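You operate a simulated robot arm through the tools that you are given. There is no shell and no other tool. Be economical: measure what you need, move in short steps, check, and stop when the job is done.

You are at the controls of a simulated two-armed robot. One attempt, no reset.

JOB
Take the gauge block with the largest size on its label from the top of the blue table and put it on the middle shelf of the black shelf unit. Pick up the pipe that says "T3" from the shelf under the plate rack with one hand, pass it to the other hand and put it on the shelf under the small steel table. The order is free. Set down upright: pipe.

Only the result counts: the job must be done as asked and must still hold three seconds after the hand-in. Knocking over, shifting, dropping, spilling or breaking anything else fails it.

ROBOT AND FRAMES
Two 7-joint arms with fingered hands on one trunk, on a base that drives. Base frame: it is fixed to the floor where the robot stands at the start and does not move with it; the origin is under the middle of the robot, x ahead of it, y to its left, z up; the surface under the hand at the start is at about z = 0.8. Readings come in m, rad, newtons and seconds.
The left shoulder is at the start at [0.07, 0.132, 1.105], the right one opposite. With the tool pointing down near the work surface each hand reaches from about 0.34 to 0.62 m from the robot's upright axis, wherever it stands, measured 20 degrees to its own side. Places, roughly: middle shelf of the black shelf unit [0.6, 1, 1]; pipe [-4.25, 2.5, 0.25]; shelf under the small steel table [-5.4, -0.8, 0.4]. Payload 2.3 kg a hand.
The tool frame of a hand sits at the grasp point between the pads (the TCP): z along the fingers, y along the line on which they close. The tips reach 0.025 m beyond it. The gripper opens to 0.088 m. The gripper's body begins 0.029 m behind the TCP. The gripper is a hand of 3 fingers: y runs from the thumb to the fingers, the wrist lies at [-0.013, -0.097, -0.162] in the tool frame.
Orientation is that of the tool frame in the base frame, as a unit quaternion [x, y, z, w]. With the fingers straight down and the wrist toward the robot, the tool's x, y and z point along [0, 1, 0], [1, 0, 0] and [0, 0, -1] of the base frame.

CONTROLS
- The arms move only by the tool apply_moves. It takes "left_series", "right_series" or both (then of equal length, played together; a hand with none holds still); each is a list of rows, each an object of numbers (a shift or turn left out is 0): "rx", "ry", "rz": the turn, a rotation vector about the tool's x, y, z in degrees; "tx", "ty", "tz": the shift along the tool's x, y, z in m. In form: [{"rx": .., "ry": .., "rz": .., "tx": .., "ty": .., "tz": ..}, ...]. A call has 1 to 20 rows; each row is the pose to reach, as a shift and turn from the pose commanded when the call began, along the tool's axes at that moment. Each row takes 0.2 s and may step no farther than 0.05 m and 0.15 rad from the row before; otherwise, the whole call is refused. Where a pose cannot be reached the arm comes as near as it can. A force on the tool above 40 N (or 10 N above the force at the start of the call, whichever is more), or a blocked arm, ends the call early, and 0.2 s more pass. In this call time passes only in rows, and 0.2 s behind the last. It gives the time, the measured TCP pose, the force on the tool (base axes), the opening and the grip force at its end, in the units of the frame above (readings bear some noise), with the torque about the TCP (base axes, N m) and any sound that the robot's microphone picked up.
- Cameras (640 x 400 px; columns grow to the right, rows downward): "scene" is now at [0.1243, -0.0061, 1.4028]; the picture's right is [-0.07, -1.00, 0.00], its down [-0.79, 0.05, -0.61] and it looks along [0.61, -0.04, -0.79] (base axes); focal length 291 px, centre (320, 200). "left" rides on the left gripper at [-0.058, -0.085, -0.099] in its tool frame; the picture's right is [-0.67, -0.35, 0.66], its down [0.69, -0.63, 0.37] and it looks along [0.29, 0.69, 0.66] (tool axes); focal length 261 px, centre (320, 200). "right" rides on the right gripper at [0.058, -0.085, -0.099] in its tool frame; the picture's right is [-0.67, 0.35, -0.66], its down [-0.69, -0.63, 0.37] and it looks along [-0.28, 0.69, 0.66] (tool axes); focal length 261 px, centre (320, 200). There is no depth. A picture from a camera that has moved, and an enlarged one, comes with that camera's place and axes in the base frame and with its lens.
- capture(camera): a new picture of that camera. It takes no simulated time.
- slide_trunk(by): slides the trunk up (or, below 0, down) by that many m; the arms and the scene camera ride with it, the base frame stays. It gives what a move gives, with no picture.
- drive_base(legs): drives the robot by 1 to 6 legs, each [ahead, left, turn to the left] in m, m and rad, along the robot's own axes; the way and the turn of a leg run together, so that a leg with both is an arc; at most 1.5 m and 3.142 rad a leg. The arms and the cameras ride along, it lands a little off, and it stops where it bumps. It gives what a move gives.
- curl_fingers(index, middle, thumb_bend, thumb_turn, hand): sets how far each is bent, from 0 (flat) to 1 (curled in); at 0.3 the hand is open as for a grip, at 0.7 the pads meet at the TCP. One left out holds its place. A second passes; each finger stops where it meets its share of the squeeze, and holds until it gets a number again. It is the only way to open and close the hand. It gives what a move gives, with no picture; readings hold the bend of each and the force on the fingers (four entries, about 0 where the hand has none), thumb and palm. thumb_turn goes from beside the hand (0) to across from the fingers (1), as for a grip.
- pan_tilt(pan, tilt): turns the head with the scene camera to pan (to the left, within 1.501 rad either way) and tilt (down, from -0.506 to 1.204), counted from straight ahead of the robot. It gives what a move gives.
- zoom(camera, box): a new picture of the part [left, top, right, bottom] of that camera's present view, enlarged. It takes no simulated time.
- finish_job(): hands the job in; it is judged then, once.

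Work in short steps. Places have to be worked out from the pictures, the camera data and where the tool is seen: move nearer, look again, correct. Check each grasp and each placing, and mend what went wrong. You have 165 turns and 122 pictures in all, those below and enlarged ones among them. Open the grippers and draw the arms clear of the work before you hand the job in, unless the task says otherwise; then end with one line.

The tools are called after "Emit:" as name(argument=value, ...) on one line, values as JSON. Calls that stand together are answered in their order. apply_moves: Moves the arms, as the interface text tells. Its arguments: {"type":"object","properties":{"left_series":{"type":"array","items":{"type":"object","properties":{"rx":{"type":"number"},"ry":{"type":"number"},"rz":{"type":"number"},"tx":{"type":"number"},"ty":{"type":"number"},"tz":{"type":"number"}}}},"right_series":{"type":"array","items":{"type":"object","properties":{"rx":{"type":"number"},"ry":{"type":"number"},"rz":{"type":"number"},"tx":{"type":"number"},"ty":{"type":"number"},"tz":{"type":"number"}}}}},"required":[]} The other tools are called the same way: slide_trunk (by) slides the trunk up or down; curl_fingers (index, middle, thumb_bend, thumb_turn, hand) moves the fingers one by one; drive_base (legs) drives the base; pan_tilt (pan, tilt) turns the head that bears the scene camera; capture (camera) takes a picture; zoom (camera, box) takes an enlarged picture of a part of a camera's view; finish_job () hands the job in.

At the start:

```text
t: 0.0
left_tool_pos: [0.4241, 0.1706, 1.092]
left_tcp_rot: [0.707, 0.707, 0.0, 0.0]
left_force: [0.1, 0.3, 0.2]
left_wrist_torque: [0.01, -0.02, 0.0]
left_width: 0.0875
left_gripper_force: 0.2
left_shape: jaw
left_bend: [0.3, 0.3, 0.3, 0.98]
left_finger forces: [0.0, 0.0, 0.1, 0.1, 0.0, 0.0]
right_tool_pos: [0.4235, -0.1634, 1.0772]
right_tcp_rot: [0.707, 0.707, 0.0, 0.0]
right_force: [-0.6, -0.2, 0.0]
right_wrist_torque: [0.05, 0.01, 0.01]
right_width: 0.0876
right_gripper_force: 0.0
right_shape: jaw
right_bend: [0.3, 0.3, 0.3, 0.98]
right_finger forces: [0.0, 0.0, 0.0, 0.1, 0.0, 0.0]
trunk travel left (down, up): [-0.664, 0.176]
robot x, y, heading: [-0.0013, 0.0007, -0.0]
head pan, tilt: [-0.066, 0.911]
```

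scene: 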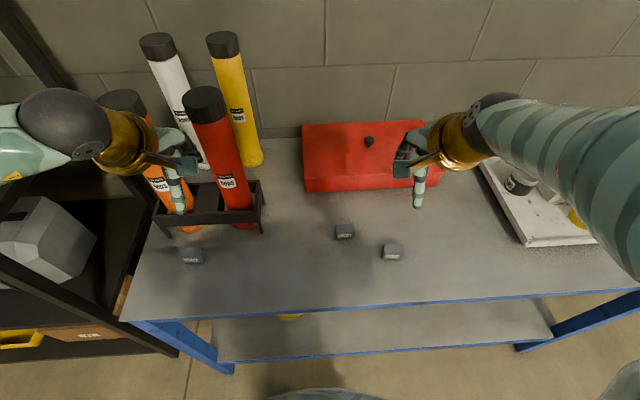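
right: 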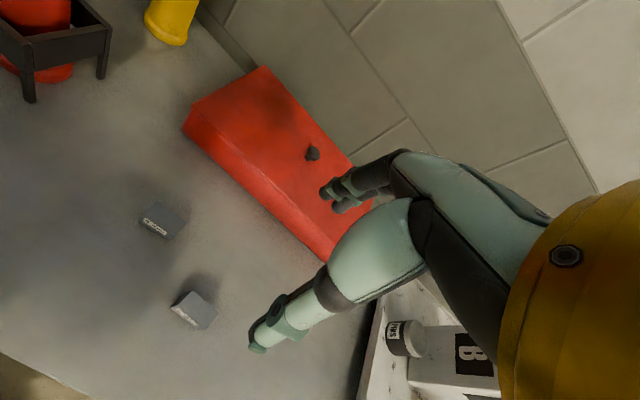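
left: 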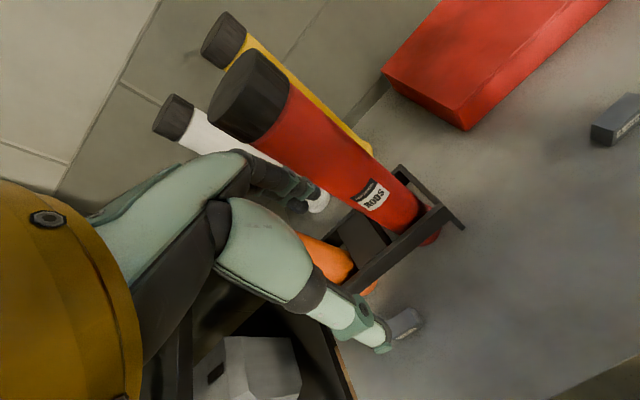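

The picture shows three small grey blocks on the blue table. I zoom in to read their labels.

Emit:
zoom(camera="scene", box=[310, 210, 430, 285])

Emit:
zoom(camera="scene", box=[150, 225, 230, 275])

```text
5.33 times, centred on (370, 248) of scene
camera zoom: at [0.1243, -0.0061, 1.4028], right [-0.07, -1.0, 0.0], down [-0.79, 0.05, -0.61], along [0.61, -0.04, -0.79], focal length 1554 px, centre (53, -53)
```

zoom: 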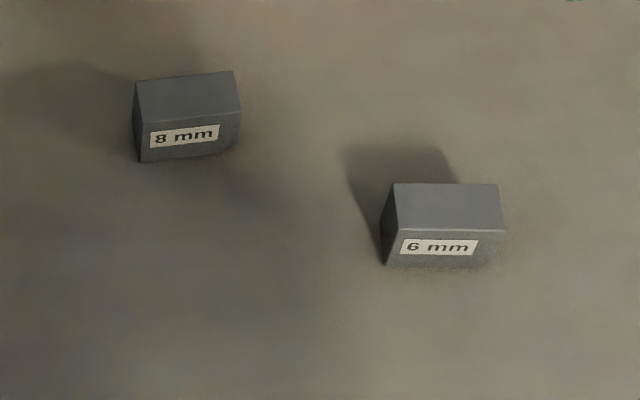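

```text
8.00 times, centred on (190, 250) of scene
camera zoom: at [0.1243, -0.0061, 1.4028], right [-0.07, -1.0, 0.0], down [-0.79, 0.05, -0.61], along [0.61, -0.04, -0.79], focal length 2332 px, centre (1360, -200)
```

zoom: 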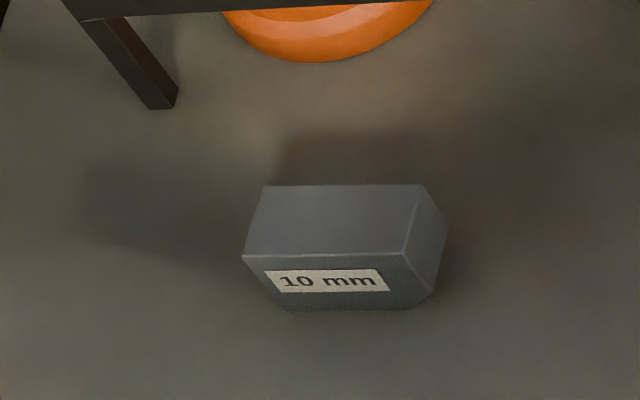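

The 10 mm block at about [0.447, 0.257, 0.82] is the largest so far. I turn the head left to look at the shelf unit.

Emit:
pan_tilt(pan=1.0, tilt=0.45)

Emit:
capture(camera="scene")

```text
t: 1.3
left_tool_pos: [0.4253, 0.1708, 1.0919]
left_tcp_rot: [0.707, 0.707, 0.0, -0.001]
left_force: [-0.3, 0.3, 0.4]
left_wrist_torque: [0.05, -0.03, -0.02]
left_width: 0.0877
left_gripper_force: 0.1
left_shape: jaw
left_bend: [0.3, 0.3, 0.3, 0.98]
left_finger forces: [0.1, 0.0, 0.0, 0.0, 0.1, 0.1]
right_tool_pos: [0.423, -0.1644, 1.0769]
right_tcp_rot: [0.707, 0.708, -0.001, 0.0]
right_force: [0.2, 0.4, 0.3]
right_wrist_torque: [0.0, 0.04, -0.01]
right_width: 0.0875
right_gripper_force: 0.0
right_shape: jaw
right_bend: [0.3, 0.3, 0.3, 0.98]
right_finger forces: [0.0, 0.1, 0.0, 0.0, 0.0, 0.1]
trunk travel left (down, up): [-0.664, 0.176]
robot x, y, heading: [0.0002, 0.0032, 0.004]
head pan, tilt: [1.0, 0.45]
```

```text
116 pictures are left
camera scene: at [0.0993, 0.0761, 1.4418], right [0.84, -0.54, 0.0], down [-0.24, -0.37, -0.9], along [0.49, 0.76, -0.44], focal length 291 px, centre (320, 200)
```

scene: 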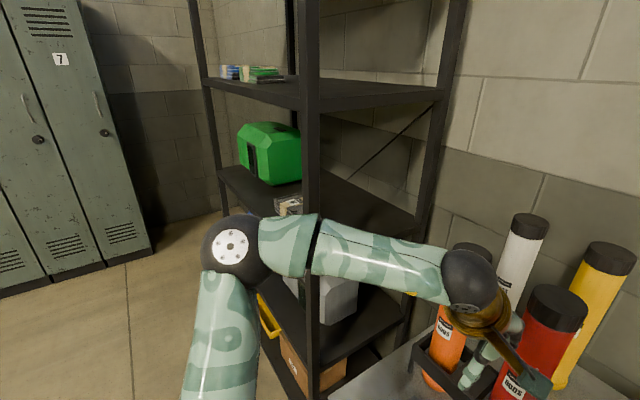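

The shelf has free space on its near side. I partly close the left hand so it clears the tubes, then shift it to above the block.

Emit:
curl_fingers(hand="left", index=0.43, middle=0.43, thumb_bend=0.4)

Emit:
apply_moves(left_series=[{"ty": -0.02, "tx": 0.0}, {"tx": 0.045, "ty": -0.02}, {"tx": 0.086, "ty": -0.02}])

Emit:
pan_tilt(pan=0.45, tilt=0.85)

Emit:
capture(camera="scene")

Emit:
capture(camera="left")

```text
t: 2.3
left_tool_pos: [0.4255, 0.1716, 1.0918]
left_tcp_rot: [0.707, 0.708, 0.001, 0.0]
left_force: [-0.4, -0.1, 0.3]
left_wrist_torque: [0.02, -0.02, 0.01]
left_width: 0.0611
left_gripper_force: 0.1
left_shape: fingers
left_bend: [0.43, 0.43, 0.4, 0.98]
left_finger forces: [0.0, 0.0, 0.0, 0.0, 0.1, 0.0]
right_tool_pos: [0.4224, -0.164, 1.0765]
right_tcp_rot: [0.708, 0.707, 0.001, 0.0]
right_force: [-0.4, 0.0, 0.3]
right_wrist_torque: [0.0, 0.03, 0.02]
right_width: 0.0873
right_gripper_force: 0.0
right_shape: jaw
right_bend: [0.3, 0.3, 0.3, 0.98]
right_finger forces: [0.0, 0.0, 0.0, 0.1, 0.1, 0.0]
trunk travel left (down, up): [-0.664, 0.176]
robot x, y, heading: [-0.0027, -0.0034, -0.004]
head pan, tilt: [1.0, 0.45]
```

```text
t: 3.1
left_tool_pos: [0.4041, 0.2604, 1.0916]
left_tcp_rot: [0.707, 0.707, 0.0, 0.001]
left_force: [-0.7, -0.3, 0.8]
left_wrist_torque: [-0.02, -0.02, -0.01]
left_width: 0.0608
left_gripper_force: 0.0
left_shape: fingers
left_bend: [0.43, 0.43, 0.4, 0.98]
left_finger forces: [0.0, 0.2, 0.0, 0.0, 0.0, 0.1]
right_tool_pos: [0.424, -0.1633, 1.0767]
right_tcp_rot: [0.707, 0.708, 0.0, 0.001]
right_force: [-0.7, 0.4, 0.5]
right_wrist_torque: [0.0, 0.01, 0.02]
right_width: 0.0878
right_gripper_force: 0.0
right_shape: jaw
right_bend: [0.3, 0.3, 0.3, 0.98]
right_finger forces: [0.0, 0.1, 0.0, 0.0, 0.1, 0.0]
trunk travel left (down, up): [-0.664, 0.176]
robot x, y, heading: [-0.0027, -0.0017, 0.0]
head pan, tilt: [1.0, 0.45]
```

```text
t: 4.1
left_tool_pos: [0.4046, 0.2566, 1.0922]
left_tcp_rot: [0.707, 0.708, 0.001, -0.001]
left_force: [-0.4, 0.0, -0.9]
left_wrist_torque: [0.01, 0.01, -0.04]
left_width: 0.0606
left_gripper_force: 0.0
left_shape: fingers
left_bend: [0.43, 0.43, 0.4, 0.98]
left_finger forces: [0.1, 0.1, 0.0, 0.0, 0.1, 0.1]
right_tool_pos: [0.4233, -0.1641, 1.076]
right_tcp_rot: [0.707, 0.707, 0.0, 0.0]
right_force: [-0.1, 0.0, -0.4]
right_wrist_torque: [0.01, 0.02, -0.04]
right_width: 0.0872
right_gripper_force: 0.0
right_shape: jaw
right_bend: [0.3, 0.3, 0.3, 0.98]
right_finger forces: [0.0, 0.1, 0.0, 0.0, 0.0, 0.0]
trunk travel left (down, up): [-0.664, 0.176]
robot x, y, heading: [-0.0, -0.0026, 0.001]
head pan, tilt: [0.45, 0.85]
```

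```text
115 pictures are left
camera scene: at [0.1199, 0.033, 1.4074], right [0.44, -0.9, 0.0], down [-0.68, -0.33, -0.66], along [0.59, 0.29, -0.75], focal length 291 px, centre (320, 200)
```

scene: 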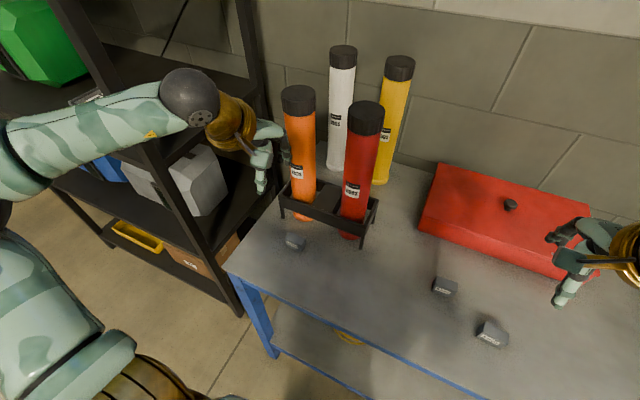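

```text
114 pictures are left
camera left: at [0.3186, 0.198, 1.1913], right [-0.35, -0.67, -0.66], down [-0.63, 0.69, -0.37], along [0.69, 0.29, -0.66], focal length 261 px, centre (320, 200)
```

left: 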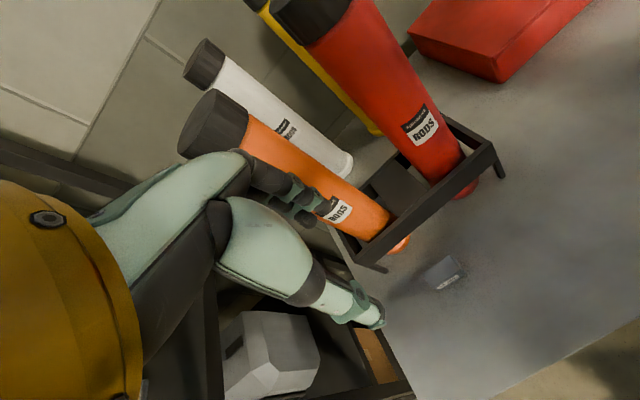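

The block is at about [0.44, 0.258]. I zoom in on the hand to see how far the fingers bulge toward the tubes.

Emit:
zoom(camera="scene", box=[180, 60, 340, 160])

Emit:
zoom(camera="scene", box=[200, 160, 400, 285])

```text
4.00 times, centred on (260, 110) of scene
camera zoom: at [0.1199, 0.033, 1.4074], right [0.44, -0.9, 0.0], down [-0.68, -0.33, -0.66], along [0.59, 0.29, -0.75], focal length 1166 px, centre (560, 560)
```

zoom: 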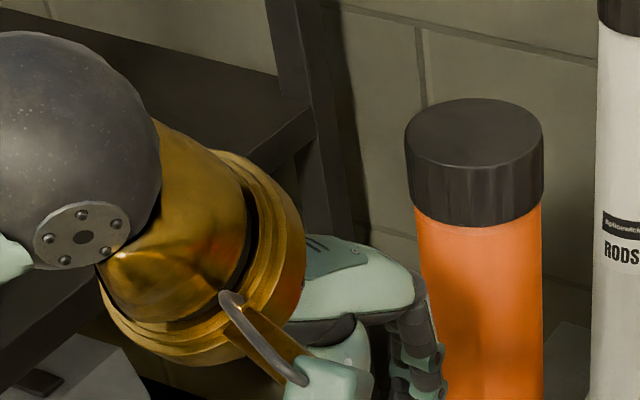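

```text
3.20 times, centred on (300, 222) of scene
camera zoom: at [0.1199, 0.033, 1.4074], right [0.44, -0.9, 0.0], down [-0.68, -0.33, -0.66], along [0.59, 0.29, -0.75], focal length 933 px, centre (384, 128)
```

zoom: 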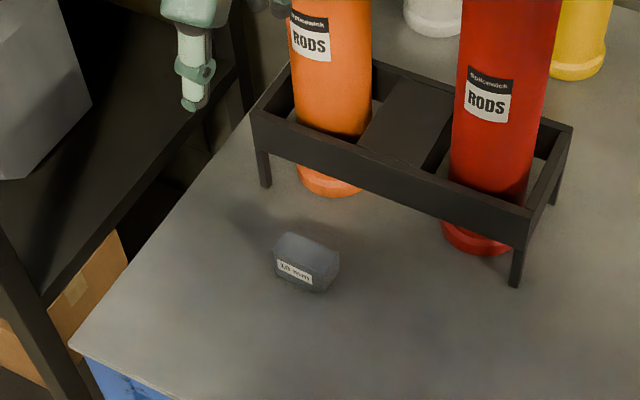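

The rack rail is at about x=0.49, so I curl the fingers a bit more and leave the thumb wider. Then I lower the hand straight down over the block to z≈0.88.

Emit:
curl_fingers(hand="left", index=0.5, middle=0.5, thumb_bend=0.36)

Emit:
apply_moves(left_series=[{"ty": 0.02}, {"ty": 0.032, "tz": 0.03}, {"ty": 0.032, "tz": 0.08}, {"ty": 0.032, "tz": 0.13}, {"ty": 0.032, "tz": 0.18}, {"ty": 0.032, "tz": 0.21}])

Emit:
capture(camera="scene")

Emit:
capture(camera="left")

```text
t: 5.1
left_tool_pos: [0.4039, 0.2568, 1.0915]
left_tcp_rot: [0.707, 0.707, 0.0, 0.0]
left_force: [-0.1, -0.9, -0.3]
left_wrist_torque: [0.01, -0.02, -0.02]
left_width: 0.0565
left_gripper_force: 0.0
left_shape: fingers
left_bend: [0.5, 0.5, 0.36, 0.98]
left_finger forces: [0.0, 0.0, 0.0, 0.0, 0.0, 0.0]
right_tool_pos: [0.4229, -0.164, 1.0763]
right_tcp_rot: [0.708, 0.707, 0.0, 0.0]
right_force: [-0.1, 1.2, -0.7]
right_wrist_torque: [-0.02, 0.02, 0.0]
right_width: 0.0875
right_gripper_force: 0.1
right_shape: jaw
right_bend: [0.3, 0.3, 0.3, 0.98]
right_finger forces: [0.0, 0.0, 0.1, 0.0, 0.0, 0.0]
trunk travel left (down, up): [-0.664, 0.176]
robot x, y, heading: [-0.0023, 0.0008, 0.0]
head pan, tilt: [0.45, 0.85]
```

```text
t: 6.5
left_tool_pos: [0.4359, 0.2559, 0.8829]
left_tcp_rot: [0.707, 0.707, 0.0, 0.0]
left_force: [0.4, 0.0, 0.3]
left_wrist_torque: [-0.02, 0.03, 0.01]
left_width: 0.0568
left_gripper_force: 0.1
left_shape: fingers
left_bend: [0.5, 0.5, 0.36, 0.98]
left_finger forces: [0.0, 0.0, 0.1, 0.0, 0.0, 0.1]
right_tool_pos: [0.4234, -0.1647, 1.077]
right_tcp_rot: [0.707, 0.707, 0.0, -0.001]
right_force: [-0.7, 0.8, -0.1]
right_wrist_torque: [-0.01, 0.03, -0.01]
right_width: 0.0877
right_gripper_force: 0.1
right_shape: jaw
right_bend: [0.3, 0.3, 0.3, 0.98]
right_finger forces: [0.1, 0.0, 0.0, 0.0, 0.0, 0.0]
trunk travel left (down, up): [-0.664, 0.176]
robot x, y, heading: [-0.0016, 0.0022, -0.001]
head pan, tilt: [0.45, 0.85]
```

```text
111 pictures are left
camera scene: at [0.1205, 0.0331, 1.4073], right [0.44, -0.9, 0.0], down [-0.68, -0.33, -0.66], along [0.59, 0.29, -0.75], focal length 291 px, centre (320, 200)
```

scene: 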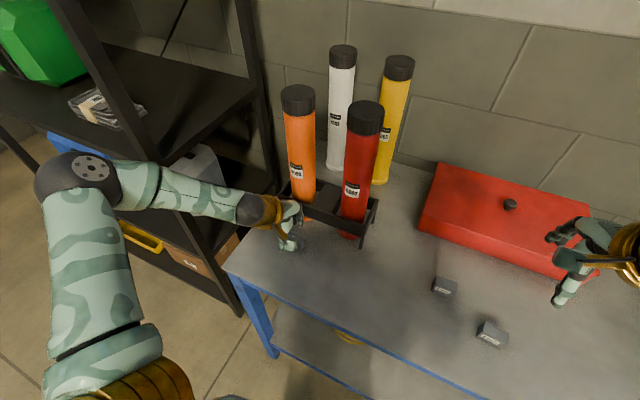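

```text
110 pictures are left
camera left: at [0.3505, 0.199, 0.9813], right [-0.35, -0.67, -0.65], down [-0.63, 0.69, -0.37], along [0.69, 0.28, -0.66], focal length 261 px, centre (320, 200)
```

left: 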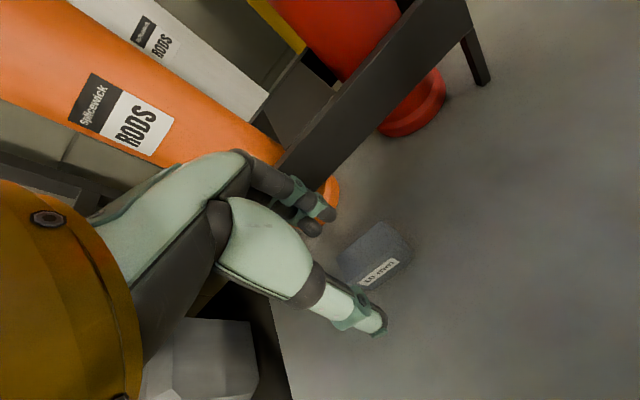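

The hand is 6 cm above the grip height and the block sits between thumb and fingers. I go 3 cm lower and look again.

Emit:
apply_moves(left_series=[{"tz": 0.015}, {"tz": 0.03}])

Emit:
capture(camera="left")

Emit:
zoom(camera="scene", box=[240, 180, 368, 260])

```text
t: 7.1
left_tool_pos: [0.4375, 0.2583, 0.8519]
left_tcp_rot: [0.707, 0.707, -0.001, 0.0]
left_force: [-0.5, 0.0, -0.4]
left_wrist_torque: [0.02, 0.03, 0.03]
left_width: 0.0568
left_gripper_force: 0.0
left_shape: fingers
left_bend: [0.5, 0.5, 0.36, 0.98]
left_finger forces: [0.1, 0.1, 0.0, 0.0, 0.0, 0.1]
right_tool_pos: [0.4227, -0.1647, 1.075]
right_tcp_rot: [0.707, 0.707, 0.0, 0.0]
right_force: [-0.2, -0.7, -1.2]
right_wrist_torque: [0.01, -0.01, -0.02]
right_width: 0.0876
right_gripper_force: 0.1
right_shape: jaw
right_bend: [0.3, 0.3, 0.3, 0.98]
right_finger forces: [0.0, 0.0, 0.1, 0.1, 0.0, 0.0]
trunk travel left (down, up): [-0.664, 0.176]
robot x, y, heading: [-0.0018, -0.0013, 0.002]
head pan, tilt: [0.45, 0.85]
```

```text
109 pictures are left
camera left: at [0.3516, 0.1988, 0.9516], right [-0.35, -0.67, -0.65], down [-0.63, 0.69, -0.37], along [0.69, 0.28, -0.66], focal length 261 px, centre (320, 200)
```

left: 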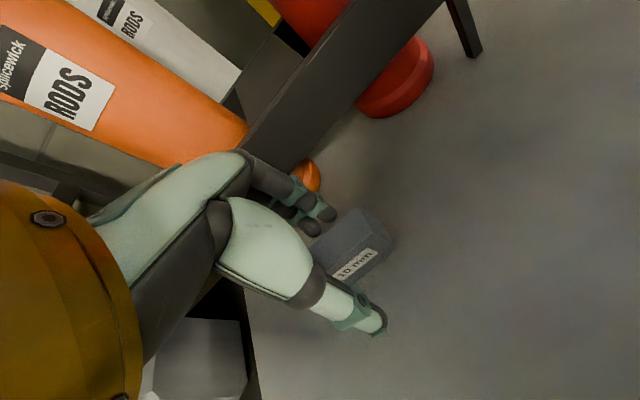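

```text
5.00 times, centred on (304, 220) of scene
camera zoom: at [0.1205, 0.033, 1.4073], right [0.44, -0.9, 0.0], down [-0.68, -0.33, -0.66], along [0.59, 0.29, -0.75], focal length 1457 px, centre (400, 100)
```

zoom: 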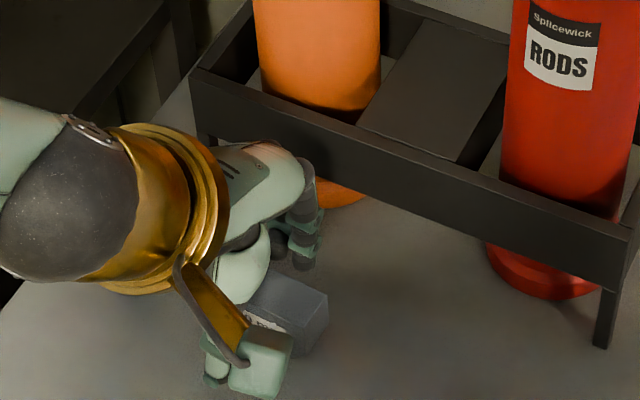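

I put the block centre at about (0.443, 0.252), so I shift by +0.007 in x and −0.006 in y. Then I zoom in to check finger clearance.

Emit:
apply_moves(left_series=[{"tx": -0.006, "ty": 0.007}])

Emit:
zoom(camera="left", box=[240, 130, 440, 255])

```text
t: 7.5
left_tool_pos: [0.4446, 0.2517, 0.852]
left_tcp_rot: [0.707, 0.707, 0.001, 0.001]
left_force: [0.4, -0.1, -0.4]
left_wrist_torque: [0.0, -0.03, -0.02]
left_width: 0.0572
left_gripper_force: 0.1
left_shape: fingers
left_bend: [0.5, 0.5, 0.36, 0.98]
left_finger forces: [0.0, 0.0, 0.0, 0.1, 0.1, 0.0]
right_tool_pos: [0.4233, -0.1638, 1.0761]
right_tcp_rot: [0.707, 0.707, -0.001, 0.0]
right_force: [0.7, -0.4, 0.7]
right_wrist_torque: [-0.01, 0.01, 0.02]
right_width: 0.0874
right_gripper_force: 0.1
right_shape: jaw
right_bend: [0.3, 0.3, 0.3, 0.98]
right_finger forces: [0.0, 0.1, 0.0, 0.1, 0.0, 0.0]
trunk travel left (down, up): [-0.664, 0.176]
robot x, y, heading: [-0.0, 0.0034, 0.001]
head pan, tilt: [0.45, 0.85]
```

```text
3.20 times, centred on (340, 192) of left
camera zoom: at [0.3589, 0.1923, 0.9518], right [-0.35, -0.67, -0.66], down [-0.63, 0.69, -0.37], along [0.69, 0.29, -0.66], focal length 834 px, centre (256, 224)
```

zoom: 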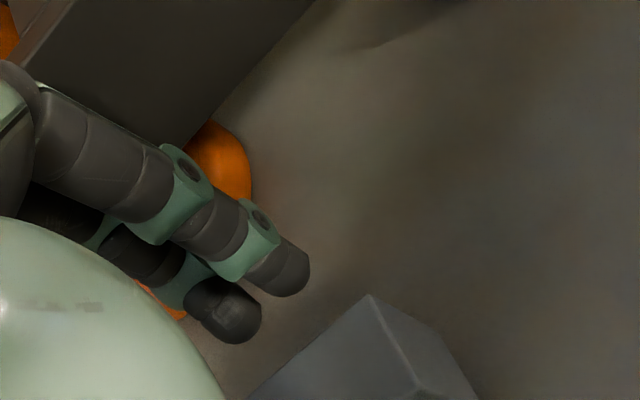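

The fingers are clear behind the block's back edge. I descend 2.2 cm and then close.

Emit:
apply_moves(left_series=[{"tz": 0.011}, {"tz": 0.022}])

Emit:
capture(camera="left")

```text
t: 8.1
left_tool_pos: [0.4443, 0.2507, 0.8306]
left_tcp_rot: [0.707, 0.707, 0.0, 0.0]
left_force: [0.4, -0.1, -0.6]
left_wrist_torque: [-0.01, -0.01, 0.02]
left_width: 0.0566
left_gripper_force: 0.0
left_shape: fingers
left_bend: [0.5, 0.5, 0.36, 0.98]
left_finger forces: [0.0, 0.0, 0.1, 0.0, 0.0, 0.0]
right_tool_pos: [0.4238, -0.1632, 1.0766]
right_tcp_rot: [0.707, 0.707, 0.001, 0.0]
right_force: [-1.2, 0.3, -0.7]
right_wrist_torque: [0.02, -0.06, 0.01]
right_width: 0.0879
right_gripper_force: 0.1
right_shape: jaw
right_bend: [0.3, 0.3, 0.3, 0.98]
right_finger forces: [0.1, 0.0, 0.0, 0.1, 0.0, 0.0]
trunk travel left (down, up): [-0.664, 0.176]
robot x, y, heading: [-0.0056, -0.0026, 0.002]
head pan, tilt: [0.45, 0.85]
```

```text
106 pictures are left
camera left: at [0.3585, 0.1927, 0.9299], right [-0.35, -0.67, -0.66], down [-0.63, 0.69, -0.37], along [0.69, 0.28, -0.66], focal length 261 px, centre (320, 200)
```

left: 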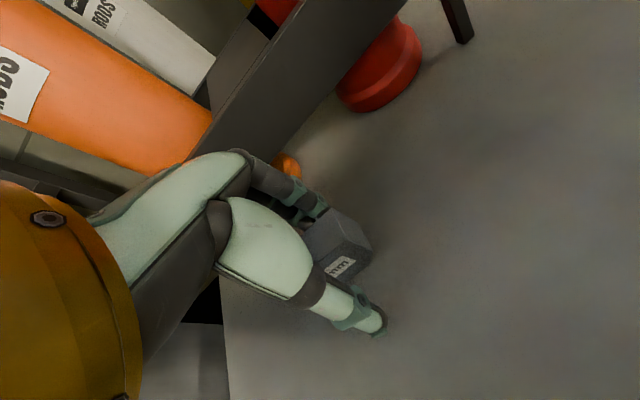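

The block is between thumb and fingers, so I close all three.

Emit:
curl_fingers(hand="left", index=0.8, middle=0.8, thumb_bend=0.8)

Emit:
capture(camera="left")

```text
t: 9.1
left_tool_pos: [0.4437, 0.2513, 0.8306]
left_tcp_rot: [0.708, 0.706, 0.0, 0.0]
left_force: [0.5, 0.3, 0.4]
left_wrist_torque: [0.05, 0.0, -0.02]
left_width: 0.0138
left_gripper_force: 20.8
left_shape: fingers
left_bend: [0.74, 0.75, 0.62, 0.94]
left_finger forces: [12.4, 8.5, 0.0, 0.1, 20.8, 0.0]
right_tool_pos: [0.4225, -0.1636, 1.0768]
right_tcp_rot: [0.707, 0.707, 0.0, 0.0]
right_force: [0.4, -0.3, 0.0]
right_wrist_torque: [0.01, 0.01, -0.03]
right_width: 0.0878
right_gripper_force: 0.1
right_shape: jaw
right_bend: [0.3, 0.3, 0.3, 0.98]
right_finger forces: [0.0, 0.1, 0.1, 0.1, 0.1, 0.0]
trunk travel left (down, up): [-0.664, 0.176]
robot x, y, heading: [-0.0024, 0.0038, -0.003]
head pan, tilt: [0.45, 0.85]
```

```text
105 pictures are left
camera left: at [0.3583, 0.193, 0.9299], right [-0.35, -0.67, -0.66], down [-0.63, 0.69, -0.37], along [0.69, 0.28, -0.66], focal length 261 px, centre (320, 200)
```

left: 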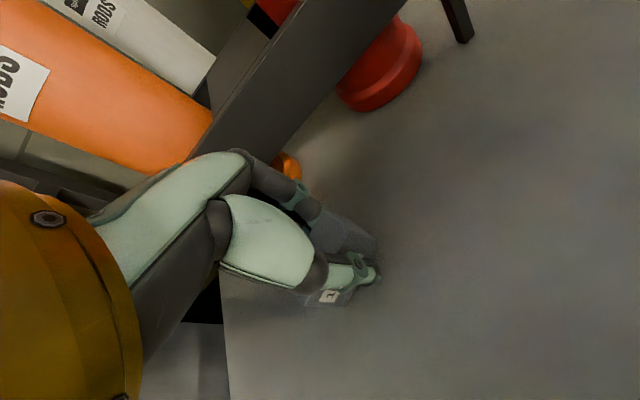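

All three fingers report a firm grip of about 21 N. I lift straight up, drawing slightly back from the rack.

Emit:
apply_moves(left_series=[{"tz": -0.02, "ty": -0.003}, {"tz": -0.06, "ty": -0.01}, {"tz": -0.1, "ty": -0.03}, {"tz": -0.14, "ty": -0.05}, {"tz": -0.18, "ty": -0.07}, {"tz": -0.22, "ty": -0.08}, {"tz": -0.26, "ty": -0.09}])

Emit:
capture(camera="left")

Emit:
pan_tilt(pan=0.9, tilt=0.6)

Emit:
capture(camera="scene")

```text
t: 10.7
left_tool_pos: [0.3758, 0.2523, 1.0007]
left_tcp_rot: [0.706, 0.708, -0.006, -0.008]
left_force: [0.5, 0.1, -1.2]
left_wrist_torque: [0.0, -0.05, 0.01]
left_width: 0.0141
left_gripper_force: 20.3
left_shape: fingers
left_bend: [0.74, 0.75, 0.63, 0.93]
left_finger forces: [12.5, 7.7, 0.0, 0.0, 20.2, 0.0]
left hand out of reach, approached as far as the arm can: row 5, 6, 7
right_tool_pos: [0.4238, -0.1624, 1.0758]
right_tcp_rot: [0.708, 0.707, 0.0, 0.0]
right_force: [-0.2, -0.7, -0.3]
right_wrist_torque: [0.01, -0.01, -0.03]
right_width: 0.0878
right_gripper_force: 0.1
right_shape: jaw
right_bend: [0.3, 0.3, 0.3, 0.98]
right_finger forces: [0.1, 0.0, 0.0, 0.0, 0.1, 0.0]
trunk travel left (down, up): [-0.664, 0.176]
robot x, y, heading: [0.0, -0.0021, -0.007]
head pan, tilt: [0.45, 0.85]
```

```text
104 pictures are left
camera left: at [0.2917, 0.1934, 1.1022], right [-0.36, -0.67, -0.65], down [-0.64, 0.68, -0.35], along [0.68, 0.29, -0.67], focal length 261 px, centre (320, 200)
```

left: 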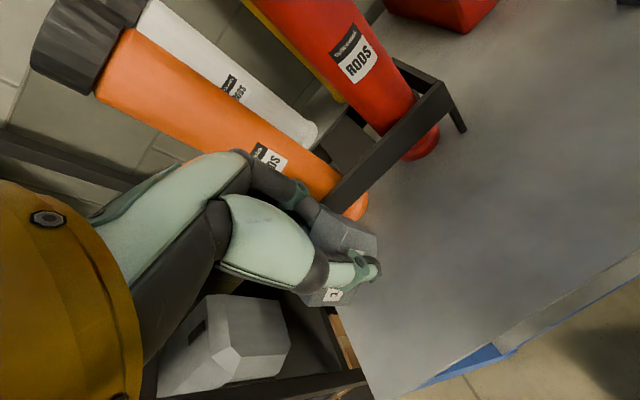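

```text
t: 11.6
left_tool_pos: [0.3752, 0.2531, 1.0011]
left_tcp_rot: [0.706, 0.709, -0.006, -0.008]
left_force: [0.2, -0.6, -2.2]
left_wrist_torque: [0.01, -0.05, -0.02]
left_width: 0.0141
left_gripper_force: 20.4
left_shape: fingers
left_bend: [0.74, 0.75, 0.63, 0.93]
left_finger forces: [12.4, 7.7, 0.1, 0.0, 20.3, 0.1]
right_tool_pos: [0.4221, -0.1634, 1.0762]
right_tcp_rot: [0.707, 0.707, 0.0, 0.0]
right_force: [0.6, 0.4, 0.4]
right_wrist_torque: [-0.01, 0.0, 0.0]
right_width: 0.0877
right_gripper_force: 0.1
right_shape: jaw
right_bend: [0.3, 0.3, 0.3, 0.98]
right_finger forces: [0.0, 0.0, 0.1, 0.0, 0.1, 0.0]
trunk travel left (down, up): [-0.664, 0.176]
robot x, y, heading: [-0.0006, 0.0007, 0.002]
head pan, tilt: [0.901, 0.6]
```

```text
103 pictures are left
camera scene: at [0.105, 0.0683, 1.4282], right [0.78, -0.62, 0.0], down [-0.35, -0.44, -0.82], along [0.51, 0.65, -0.57], focal length 291 px, centre (320, 200)
```

scene: 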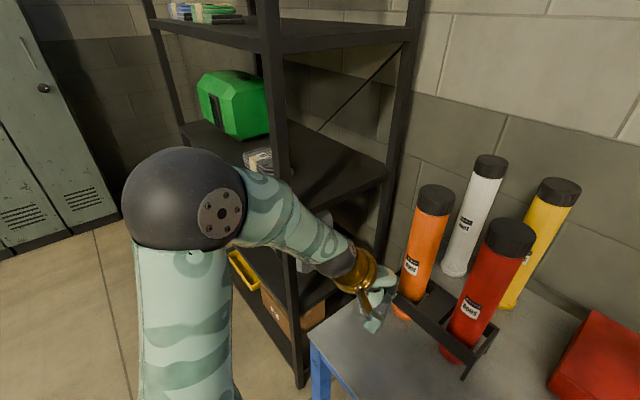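

The block is held firmly. I tuck the right hand back and to its side, back the robot off by 0.25 m, then drive left to stand in front of the shelf.

Emit:
apply_moves(right_series=[{"ty": -0.04, "tx": -0.03}, {"ty": -0.08, "tx": -0.06}, {"ty": -0.11, "tx": -0.09}, {"ty": -0.12, "tx": -0.13}])

Emit:
drive_base(legs=[[-0.3, 0, 0], [0, 0.55, 0]])

Emit:
pan_tilt(pan=0.35, tilt=0.4)

Emit:
capture(camera="scene")

```text
t: 12.6
left_tool_pos: [0.3754, 0.2522, 1.0012]
left_tcp_rot: [0.706, 0.708, -0.006, -0.008]
left_force: [0.5, -0.1, -2.0]
left_wrist_torque: [0.01, -0.01, -0.02]
left_width: 0.014
left_gripper_force: 20.3
left_shape: fingers
left_bend: [0.74, 0.75, 0.63, 0.93]
left_finger forces: [12.5, 7.7, 0.0, 0.1, 20.3, 0.0]
right_tool_pos: [0.4231, -0.1639, 1.0763]
right_tcp_rot: [0.707, 0.707, -0.001, 0.001]
right_force: [-0.5, -0.1, 1.0]
right_wrist_torque: [0.0, 0.02, 0.02]
right_width: 0.0875
right_gripper_force: 0.1
right_shape: jaw
right_bend: [0.3, 0.3, 0.3, 0.98]
right_finger forces: [0.0, 0.0, 0.0, 0.0, 0.0, 0.0]
right hand out of reach, approached as far as the arm can: row 1, 2, 3, 4
trunk travel left (down, up): [-0.664, 0.176]
robot x, y, heading: [-0.0007, 0.0017, -0.001]
head pan, tilt: [0.901, 0.6]
```

```text
t: 17.4
left_tool_pos: [0.0751, 0.8018, 1.0014]
left_tcp_rot: [0.706, 0.708, -0.006, -0.009]
left_force: [-0.3, 0.0, -2.2]
left_wrist_torque: [-0.01, -0.02, 0.02]
left_width: 0.0142
left_gripper_force: 20.2
left_shape: fingers
left_bend: [0.74, 0.75, 0.63, 0.93]
left_finger forces: [12.5, 7.6, 0.1, 0.0, 20.3, 0.1]
right_tool_pos: [0.1221, 0.3833, 1.0763]
right_tcp_rot: [0.708, 0.707, 0.0, -0.001]
right_force: [0.7, 0.5, -0.4]
right_wrist_torque: [-0.02, 0.0, 0.02]
right_width: 0.0878
right_gripper_force: 0.1
right_shape: jaw
right_bend: [0.3, 0.3, 0.3, 0.98]
right_finger forces: [0.0, 0.0, 0.0, 0.1, 0.1, 0.1]
trunk travel left (down, up): [-0.664, 0.176]
robot x, y, heading: [-0.3048, 0.5507, -0.0]
head pan, tilt: [0.901, 0.6]
```

```text
t: 18.4
left_tool_pos: [0.0747, 0.802, 1.0015]
left_tcp_rot: [0.706, 0.708, -0.006, -0.008]
left_force: [-0.7, 0.6, -2.7]
left_wrist_torque: [-0.01, -0.03, 0.01]
left_width: 0.014
left_gripper_force: 20.0
left_shape: fingers
left_bend: [0.74, 0.75, 0.63, 0.93]
left_finger forces: [12.5, 7.7, 0.0, 0.1, 20.4, 0.0]
right_tool_pos: [0.1219, 0.3857, 1.0763]
right_tcp_rot: [0.707, 0.707, -0.001, -0.001]
right_force: [0.3, -0.2, -0.3]
right_wrist_torque: [-0.02, 0.0, 0.0]
right_width: 0.0876
right_gripper_force: 0.0
right_shape: jaw
right_bend: [0.3, 0.3, 0.3, 0.98]
right_finger forces: [0.1, 0.0, 0.0, 0.0, 0.0, 0.0]
trunk travel left (down, up): [-0.664, 0.176]
robot x, y, heading: [-0.2981, 0.548, -0.002]
head pan, tilt: [0.351, 0.4]
```

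```text
102 pictures are left
camera scene: at [-0.164, 0.5802, 1.4464], right [0.34, -0.94, 0.0], down [-0.37, -0.13, -0.92], along [0.86, 0.32, -0.39], focal length 291 px, centre (320, 200)
```

scene: 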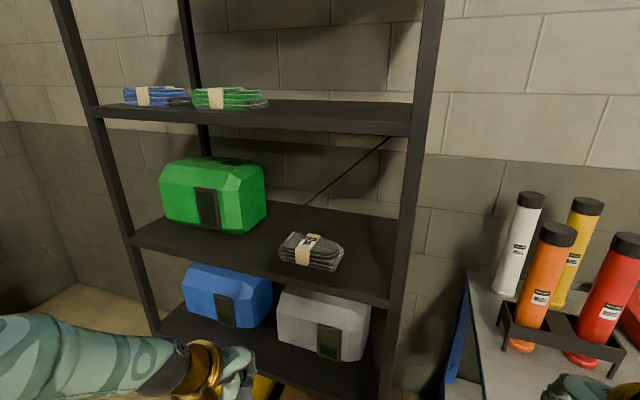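

I place the shelf's front-right post at about (0.42, 0.62) and the middle shelf top at z≈0.945. Its free strip is y 0.64–0.76, right of the gloves. I bring the hand to y≈0.715 and z≈1.03 outside the shelf.

Emit:
apply_moves(left_series=[{"tx": -0.03, "ty": 0.03, "tz": -0.01}, {"tx": -0.06, "ty": 0.06, "tz": -0.02}, {"tx": -0.087, "ty": 0.06, "tz": -0.03}])

Emit:
drive_base(legs=[[0.22, 0, 0]])

Emit:
capture(camera="scene")

Emit:
capture(camera="left")

```text
t: 19.2
left_tool_pos: [0.1354, 0.7135, 1.0295]
left_tcp_rot: [0.706, 0.708, -0.004, -0.008]
left_force: [-0.2, -0.2, -3.4]
left_wrist_torque: [0.01, -0.01, 0.01]
left_width: 0.0138
left_gripper_force: 20.0
left_shape: fingers
left_bend: [0.74, 0.75, 0.63, 0.93]
left_finger forces: [12.4, 7.5, 0.0, 0.0, 20.2, 0.1]
right_tool_pos: [0.1215, 0.3838, 1.0753]
right_tcp_rot: [0.707, 0.707, 0.001, 0.0]
right_force: [-1.0, 0.0, 0.7]
right_wrist_torque: [-0.01, 0.0, 0.02]
right_width: 0.0876
right_gripper_force: 0.0
right_shape: jaw
right_bend: [0.3, 0.3, 0.3, 0.98]
right_finger forces: [0.0, 0.1, 0.1, 0.1, 0.0, 0.1]
trunk travel left (down, up): [-0.664, 0.176]
robot x, y, heading: [-0.3008, 0.5462, -0.003]
head pan, tilt: [0.351, 0.4]
```

```text
t: 20.8
left_tool_pos: [0.3514, 0.7154, 1.0306]
left_tcp_rot: [0.707, 0.707, -0.005, -0.008]
left_force: [-0.6, -0.3, -2.5]
left_wrist_torque: [0.0, -0.02, 0.03]
left_width: 0.0139
left_gripper_force: 19.5
left_shape: fingers
left_bend: [0.74, 0.75, 0.63, 0.93]
left_finger forces: [12.4, 7.6, 0.0, 0.0, 20.2, 0.0]
right_tool_pos: [0.3378, 0.3849, 1.0771]
right_tcp_rot: [0.708, 0.707, 0.001, 0.002]
right_force: [0.3, 0.3, -0.1]
right_wrist_torque: [0.04, 0.02, 0.01]
right_width: 0.0879
right_gripper_force: 0.1
right_shape: jaw
right_bend: [0.3, 0.3, 0.3, 0.98]
right_finger forces: [0.0, 0.1, 0.1, 0.1, 0.1, 0.0]
trunk travel left (down, up): [-0.664, 0.176]
robot x, y, heading: [-0.0805, 0.5461, -0.008]
head pan, tilt: [0.351, 0.4]
```

```text
101 pictures are left
camera scene: at [0.052, 0.5798, 1.4467], right [0.34, -0.94, 0.0], down [-0.36, -0.13, -0.92], along [0.87, 0.32, -0.39], focal length 291 px, centre (320, 200)
```

scene: 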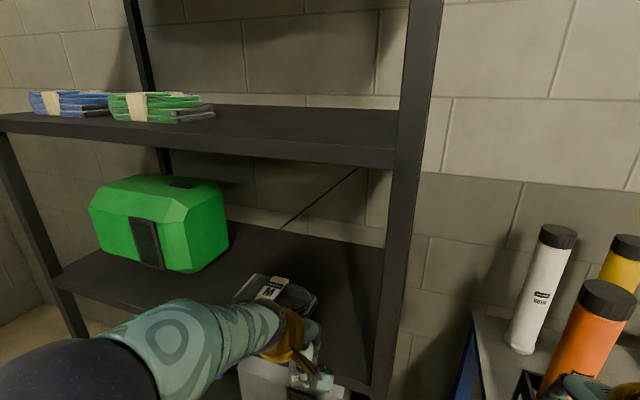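

```text
100 pictures are left
camera left: at [0.2684, 0.6552, 1.1314], right [-0.36, -0.67, -0.65], down [-0.64, 0.69, -0.35], along [0.68, 0.29, -0.67], focal length 261 px, centre (320, 200)
```

left: 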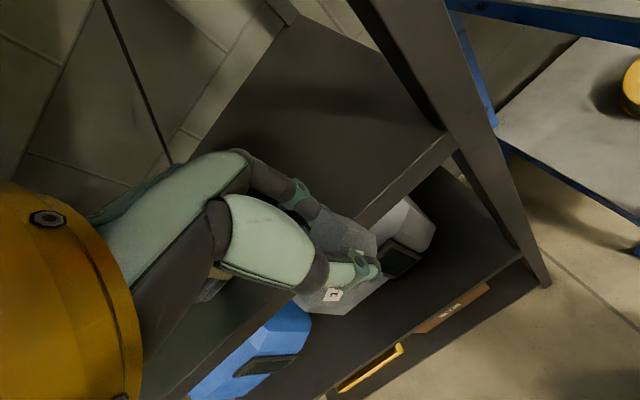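

The post's inner edge is at y≈0.62 and the gloves' right edge at y≈0.776, so I aim for y=0.70. I extend the hand into the shelf at z≈1.03.

Emit:
apply_moves(left_series=[{"tx": -0.012, "ty": 0.03}, {"tx": -0.012, "ty": 0.07}, {"tx": -0.012, "ty": 0.11}, {"tx": -0.012, "ty": 0.15}])

Emit:
capture(camera="scene")

Emit:
capture(camera="left")

```text
t: 21.8
left_tool_pos: [0.5059, 0.7037, 1.0237]
left_tcp_rot: [0.706, 0.708, -0.009, -0.011]
left_force: [-0.1, 0.1, -1.9]
left_wrist_torque: [0.02, -0.02, -0.04]
left_width: 0.0137
left_gripper_force: 20.0
left_shape: fingers
left_bend: [0.74, 0.76, 0.63, 0.93]
left_finger forces: [12.2, 7.6, 0.0, 0.1, 19.9, 0.0]
right_tool_pos: [0.3434, 0.3849, 1.0754]
right_tcp_rot: [0.708, 0.706, -0.001, 0.0]
right_force: [-0.2, 0.0, -0.3]
right_wrist_torque: [-0.01, 0.04, 0.0]
right_width: 0.0876
right_gripper_force: 0.1
right_shape: jaw
right_bend: [0.3, 0.3, 0.3, 0.98]
right_finger forces: [0.0, 0.0, 0.1, 0.0, 0.0, 0.1]
trunk travel left (down, up): [-0.664, 0.176]
robot x, y, heading: [-0.08, 0.5515, -0.005]
head pan, tilt: [0.351, 0.4]
```

```text
99 pictures are left
camera scene: at [0.0574, 0.5802, 1.4461], right [0.34, -0.94, 0.0], down [-0.37, -0.13, -0.92], along [0.86, 0.32, -0.39], focal length 291 px, centre (320, 200)
```

scene: 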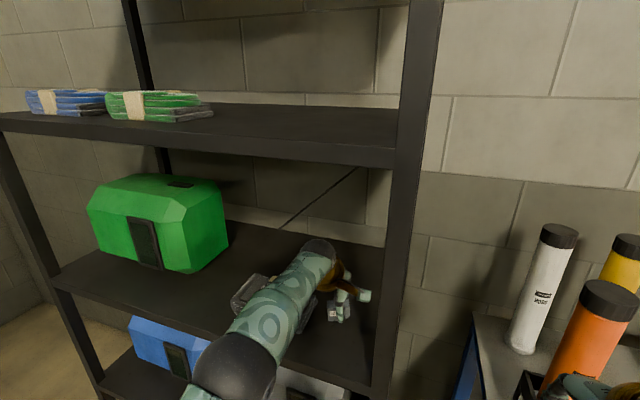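

```text
98 pictures are left
camera left: at [0.4229, 0.6438, 1.1254], right [-0.36, -0.67, -0.65], down [-0.64, 0.68, -0.35], along [0.68, 0.29, -0.68], focal length 261 px, centre (320, 200)
```

left: 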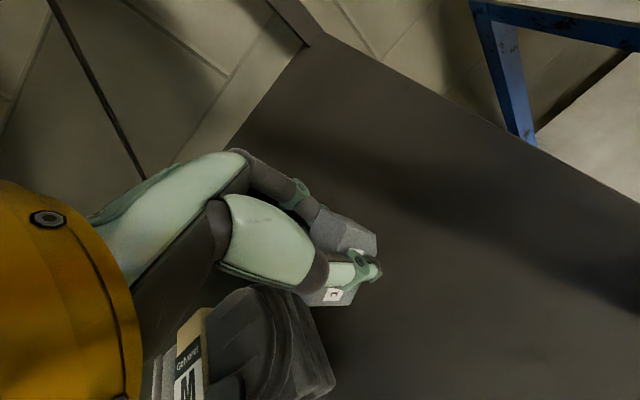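

The hand is over the free strip with the gloves clear on the left. I lower 3.5 cm and check the force.

Emit:
apply_moves(left_series=[{"tx": -0.005, "tz": 0.015}, {"tx": -0.005, "tz": 0.03}, {"tx": -0.005, "tz": 0.037}])

Emit:
zoom(camera="scene", box=[280, 250, 400, 325])

```text
t: 22.6
left_tool_pos: [0.5034, 0.6969, 0.9911]
left_tcp_rot: [0.707, 0.708, -0.005, -0.008]
left_force: [0.0, -0.4, -0.1]
left_wrist_torque: [0.05, 0.0, 0.01]
left_width: 0.0137
left_gripper_force: 20.2
left_shape: fingers
left_bend: [0.74, 0.76, 0.63, 0.93]
left_finger forces: [11.7, 8.9, 0.1, 0.0, 20.0, 0.1]
right_tool_pos: [0.3399, 0.3847, 1.0774]
right_tcp_rot: [0.708, 0.706, 0.0, 0.0]
right_force: [0.3, -0.1, 0.1]
right_wrist_torque: [0.04, -0.03, -0.01]
right_width: 0.0873
right_gripper_force: 0.0
right_shape: jaw
right_bend: [0.3, 0.3, 0.3, 0.98]
right_finger forces: [0.0, 0.1, 0.0, 0.0, 0.0, 0.0]
trunk travel left (down, up): [-0.664, 0.176]
robot x, y, heading: [-0.0777, 0.5525, 0.001]
head pan, tilt: [0.351, 0.4]
```

```text
5.33 times, centred on (340, 288) of scene
camera zoom: at [0.0541, 0.5795, 1.4465], right [0.34, -0.94, 0.0], down [-0.37, -0.13, -0.92], along [0.87, 0.32, -0.39], focal length 1554 px, centre (213, -267)
```

zoom: 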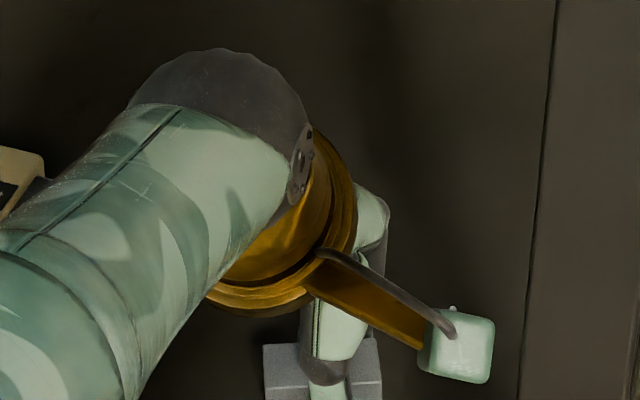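

The vertical force has changed slightly (−1.9 to −0.1 N), possibly a first touch. I step down 4 mm to confirm.

Emit:
apply_moves(left_series=[{"tz": 0.004}])

Emit:
capture(camera="left")

```text
t: 23.0
left_tool_pos: [0.5037, 0.6968, 0.9881]
left_tcp_rot: [0.706, 0.708, -0.004, -0.007]
left_force: [3.3, 0.6, 6.2]
left_wrist_torque: [0.03, 0.07, -0.03]
left_width: 0.0136
left_gripper_force: 21.8
left_shape: fingers
left_bend: [0.75, 0.76, 0.63, 0.93]
left_finger forces: [11.8, 11.5, 0.0, 0.0, 20.2, 0.0]
right_tool_pos: [0.3393, 0.3847, 1.0786]
right_tcp_rot: [0.708, 0.706, 0.0, 0.001]
right_force: [0.8, -0.9, 0.5]
right_wrist_torque: [0.0, -0.01, -0.01]
right_width: 0.0875
right_gripper_force: 0.0
right_shape: jaw
right_bend: [0.3, 0.3, 0.3, 0.98]
right_finger forces: [0.0, 0.0, 0.0, 0.0, 0.0, 0.1]
trunk travel left (down, up): [-0.664, 0.176]
robot x, y, heading: [-0.0837, 0.5503, -0.002]
head pan, tilt: [0.351, 0.4]
```

```text
96 pictures are left
camera left: at [0.4188, 0.6381, 1.0881], right [-0.36, -0.67, -0.65], down [-0.64, 0.69, -0.35], along [0.68, 0.29, -0.67], focal length 261 px, centre (320, 200)
```

left: 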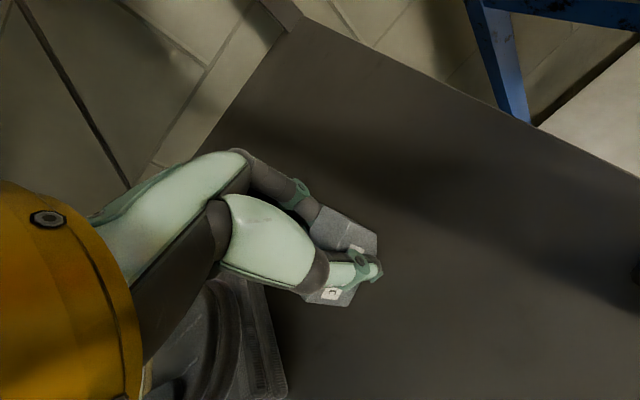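

The block rests on the shelf with 6 N upward. I open the fingers gently.

Emit:
curl_fingers(hand="left", index=0.5, middle=0.5, thumb_bend=0.36)

Emit:
capture(camera="left")

```text
t: 24.0
left_tool_pos: [0.5007, 0.6964, 0.9878]
left_tcp_rot: [0.706, 0.708, -0.004, -0.008]
left_force: [-2.9, 0.2, 10.1]
left_wrist_torque: [0.01, -0.18, 0.02]
left_width: 0.0555
left_gripper_force: 4.3
left_shape: fingers
left_bend: [0.51, 0.52, 0.36, 0.97]
left_finger forces: [3.7, 5.9, 0.0, 0.1, 0.0, 0.1]
right_tool_pos: [0.3363, 0.3846, 1.0775]
right_tcp_rot: [0.708, 0.706, 0.002, 0.001]
right_force: [-0.1, 0.6, 0.1]
right_wrist_torque: [-0.02, 0.01, 0.01]
right_width: 0.0876
right_gripper_force: 0.1
right_shape: jaw
right_bend: [0.3, 0.3, 0.3, 0.98]
right_finger forces: [0.1, 0.1, 0.0, 0.0, 0.0, 0.1]
trunk travel left (down, up): [-0.664, 0.176]
robot x, y, heading: [-0.0817, 0.546, -0.001]
head pan, tilt: [0.351, 0.4]
```

```text
95 pictures are left
camera left: at [0.4162, 0.6377, 1.0889], right [-0.36, -0.67, -0.65], down [-0.64, 0.69, -0.35], along [0.68, 0.29, -0.67], focal length 261 px, centre (320, 200)
```

left: 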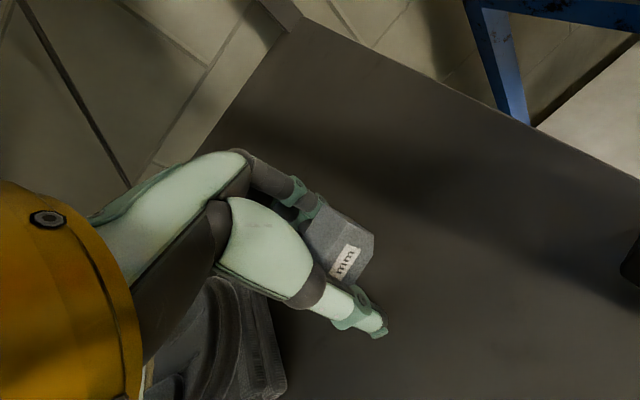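

The thumb is free but the fingertips still press (the force is up to 10 N). I raise 4 mm, open the fingers wider, then lift away.

Emit:
apply_moves(left_series=[{"tz": -0.004}])

Emit:
curl_fingers(hand="left", index=0.42, middle=0.42)

Emit:
capture(camera="left")

```text
t: 24.4
left_tool_pos: [0.5028, 0.6957, 0.9894]
left_tcp_rot: [0.706, 0.708, -0.008, -0.01]
left_force: [-0.5, -0.6, 2.5]
left_wrist_torque: [0.03, 0.01, 0.03]
left_width: 0.0566
left_gripper_force: 0.8
left_shape: fingers
left_bend: [0.5, 0.51, 0.36, 0.97]
left_finger forces: [0.0, 1.9, 0.1, 0.0, 0.0, 0.0]
right_tool_pos: [0.3399, 0.3846, 1.0764]
right_tcp_rot: [0.708, 0.706, 0.0, 0.0]
right_force: [0.3, -0.5, 0.1]
right_wrist_torque: [-0.02, -0.03, -0.01]
right_width: 0.0876
right_gripper_force: 0.0
right_shape: jaw
right_bend: [0.3, 0.3, 0.3, 0.98]
right_finger forces: [0.1, 0.0, 0.1, 0.1, 0.0, 0.0]
trunk travel left (down, up): [-0.664, 0.176]
robot x, y, heading: [-0.0822, 0.5473, -0.001]
head pan, tilt: [0.351, 0.4]
```

```text
t: 25.4
left_tool_pos: [0.5023, 0.6974, 0.9898]
left_tcp_rot: [0.707, 0.708, -0.006, -0.009]
left_force: [-0.1, 0.1, 0.1]
left_wrist_torque: [-0.04, -0.03, -0.02]
left_width: 0.0652
left_gripper_force: 0.1
left_shape: fingers
left_bend: [0.42, 0.42, 0.36, 0.97]
left_finger forces: [0.0, 0.0, 0.0, 0.1, 0.0, 0.1]
right_tool_pos: [0.3408, 0.3839, 1.0773]
right_tcp_rot: [0.708, 0.706, 0.001, 0.0]
right_force: [0.1, 0.2, 0.1]
right_wrist_torque: [-0.02, 0.02, -0.01]
right_width: 0.0873
right_gripper_force: 0.1
right_shape: jaw
right_bend: [0.3, 0.3, 0.3, 0.98]
right_finger forces: [0.1, 0.0, 0.0, 0.0, 0.1, 0.1]
trunk travel left (down, up): [-0.664, 0.176]
robot x, y, heading: [-0.0839, 0.5493, -0.007]
head pan, tilt: [0.351, 0.4]
```

```text
94 pictures are left
camera left: at [0.4193, 0.6385, 1.0908], right [-0.36, -0.67, -0.65], down [-0.64, 0.69, -0.35], along [0.68, 0.29, -0.67], focal length 261 px, centre (320, 200)
```

left: 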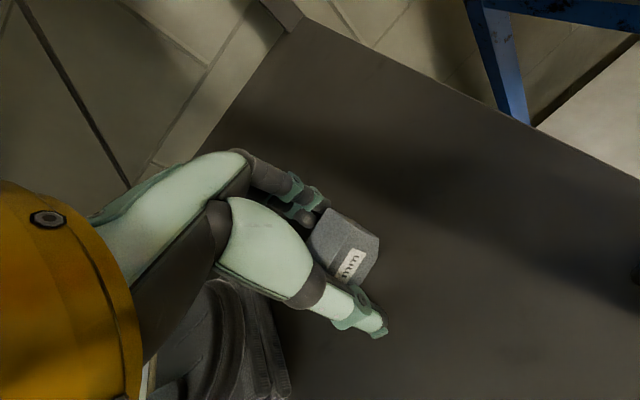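

The hand is free of contact. I raise it about 5 cm straight up and then withdraw along −x.

Emit:
apply_moves(left_series=[{"tz": -0.02}, {"tz": -0.05}, {"tz": -0.05, "ty": -0.04}, {"tz": -0.05, "ty": -0.08}, {"tz": -0.05, "ty": -0.12}])

Emit:
capture(camera="left")

```text
t: 26.6
left_tool_pos: [0.3827, 0.6962, 1.0445]
left_tcp_rot: [0.706, 0.708, -0.005, -0.007]
left_force: [-0.7, 0.3, -0.6]
left_wrist_torque: [-0.05, 0.0, -0.05]
left_width: 0.0652
left_gripper_force: 0.0
left_shape: fingers
left_bend: [0.42, 0.42, 0.36, 0.97]
left_finger forces: [0.0, 0.0, 0.0, 0.0, 0.0, 0.1]
right_tool_pos: [0.3398, 0.385, 1.0767]
right_tcp_rot: [0.708, 0.706, 0.001, 0.0]
right_force: [-0.3, 0.0, 0.0]
right_wrist_torque: [0.01, 0.01, 0.03]
right_width: 0.0876
right_gripper_force: 0.0
right_shape: jaw
right_bend: [0.3, 0.3, 0.3, 0.98]
right_finger forces: [0.1, 0.0, 0.0, 0.0, 0.0, 0.1]
trunk travel left (down, up): [-0.664, 0.176]
robot x, y, heading: [-0.0831, 0.5485, -0.0]
head pan, tilt: [0.351, 0.4]
```

```text
93 pictures are left
camera left: at [0.2984, 0.6373, 1.1436], right [-0.36, -0.67, -0.65], down [-0.64, 0.69, -0.35], along [0.68, 0.29, -0.67], focal length 261 px, centre (320, 200)
```

left: 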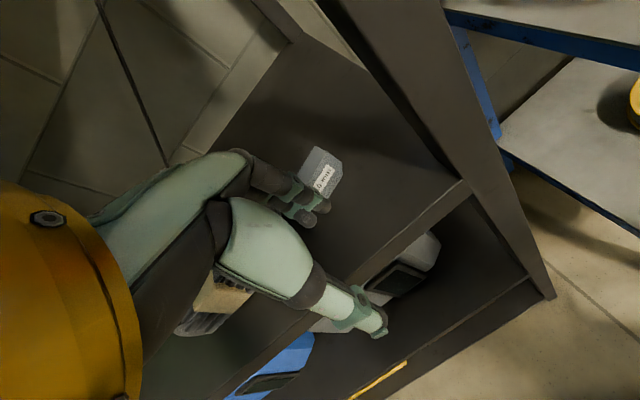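

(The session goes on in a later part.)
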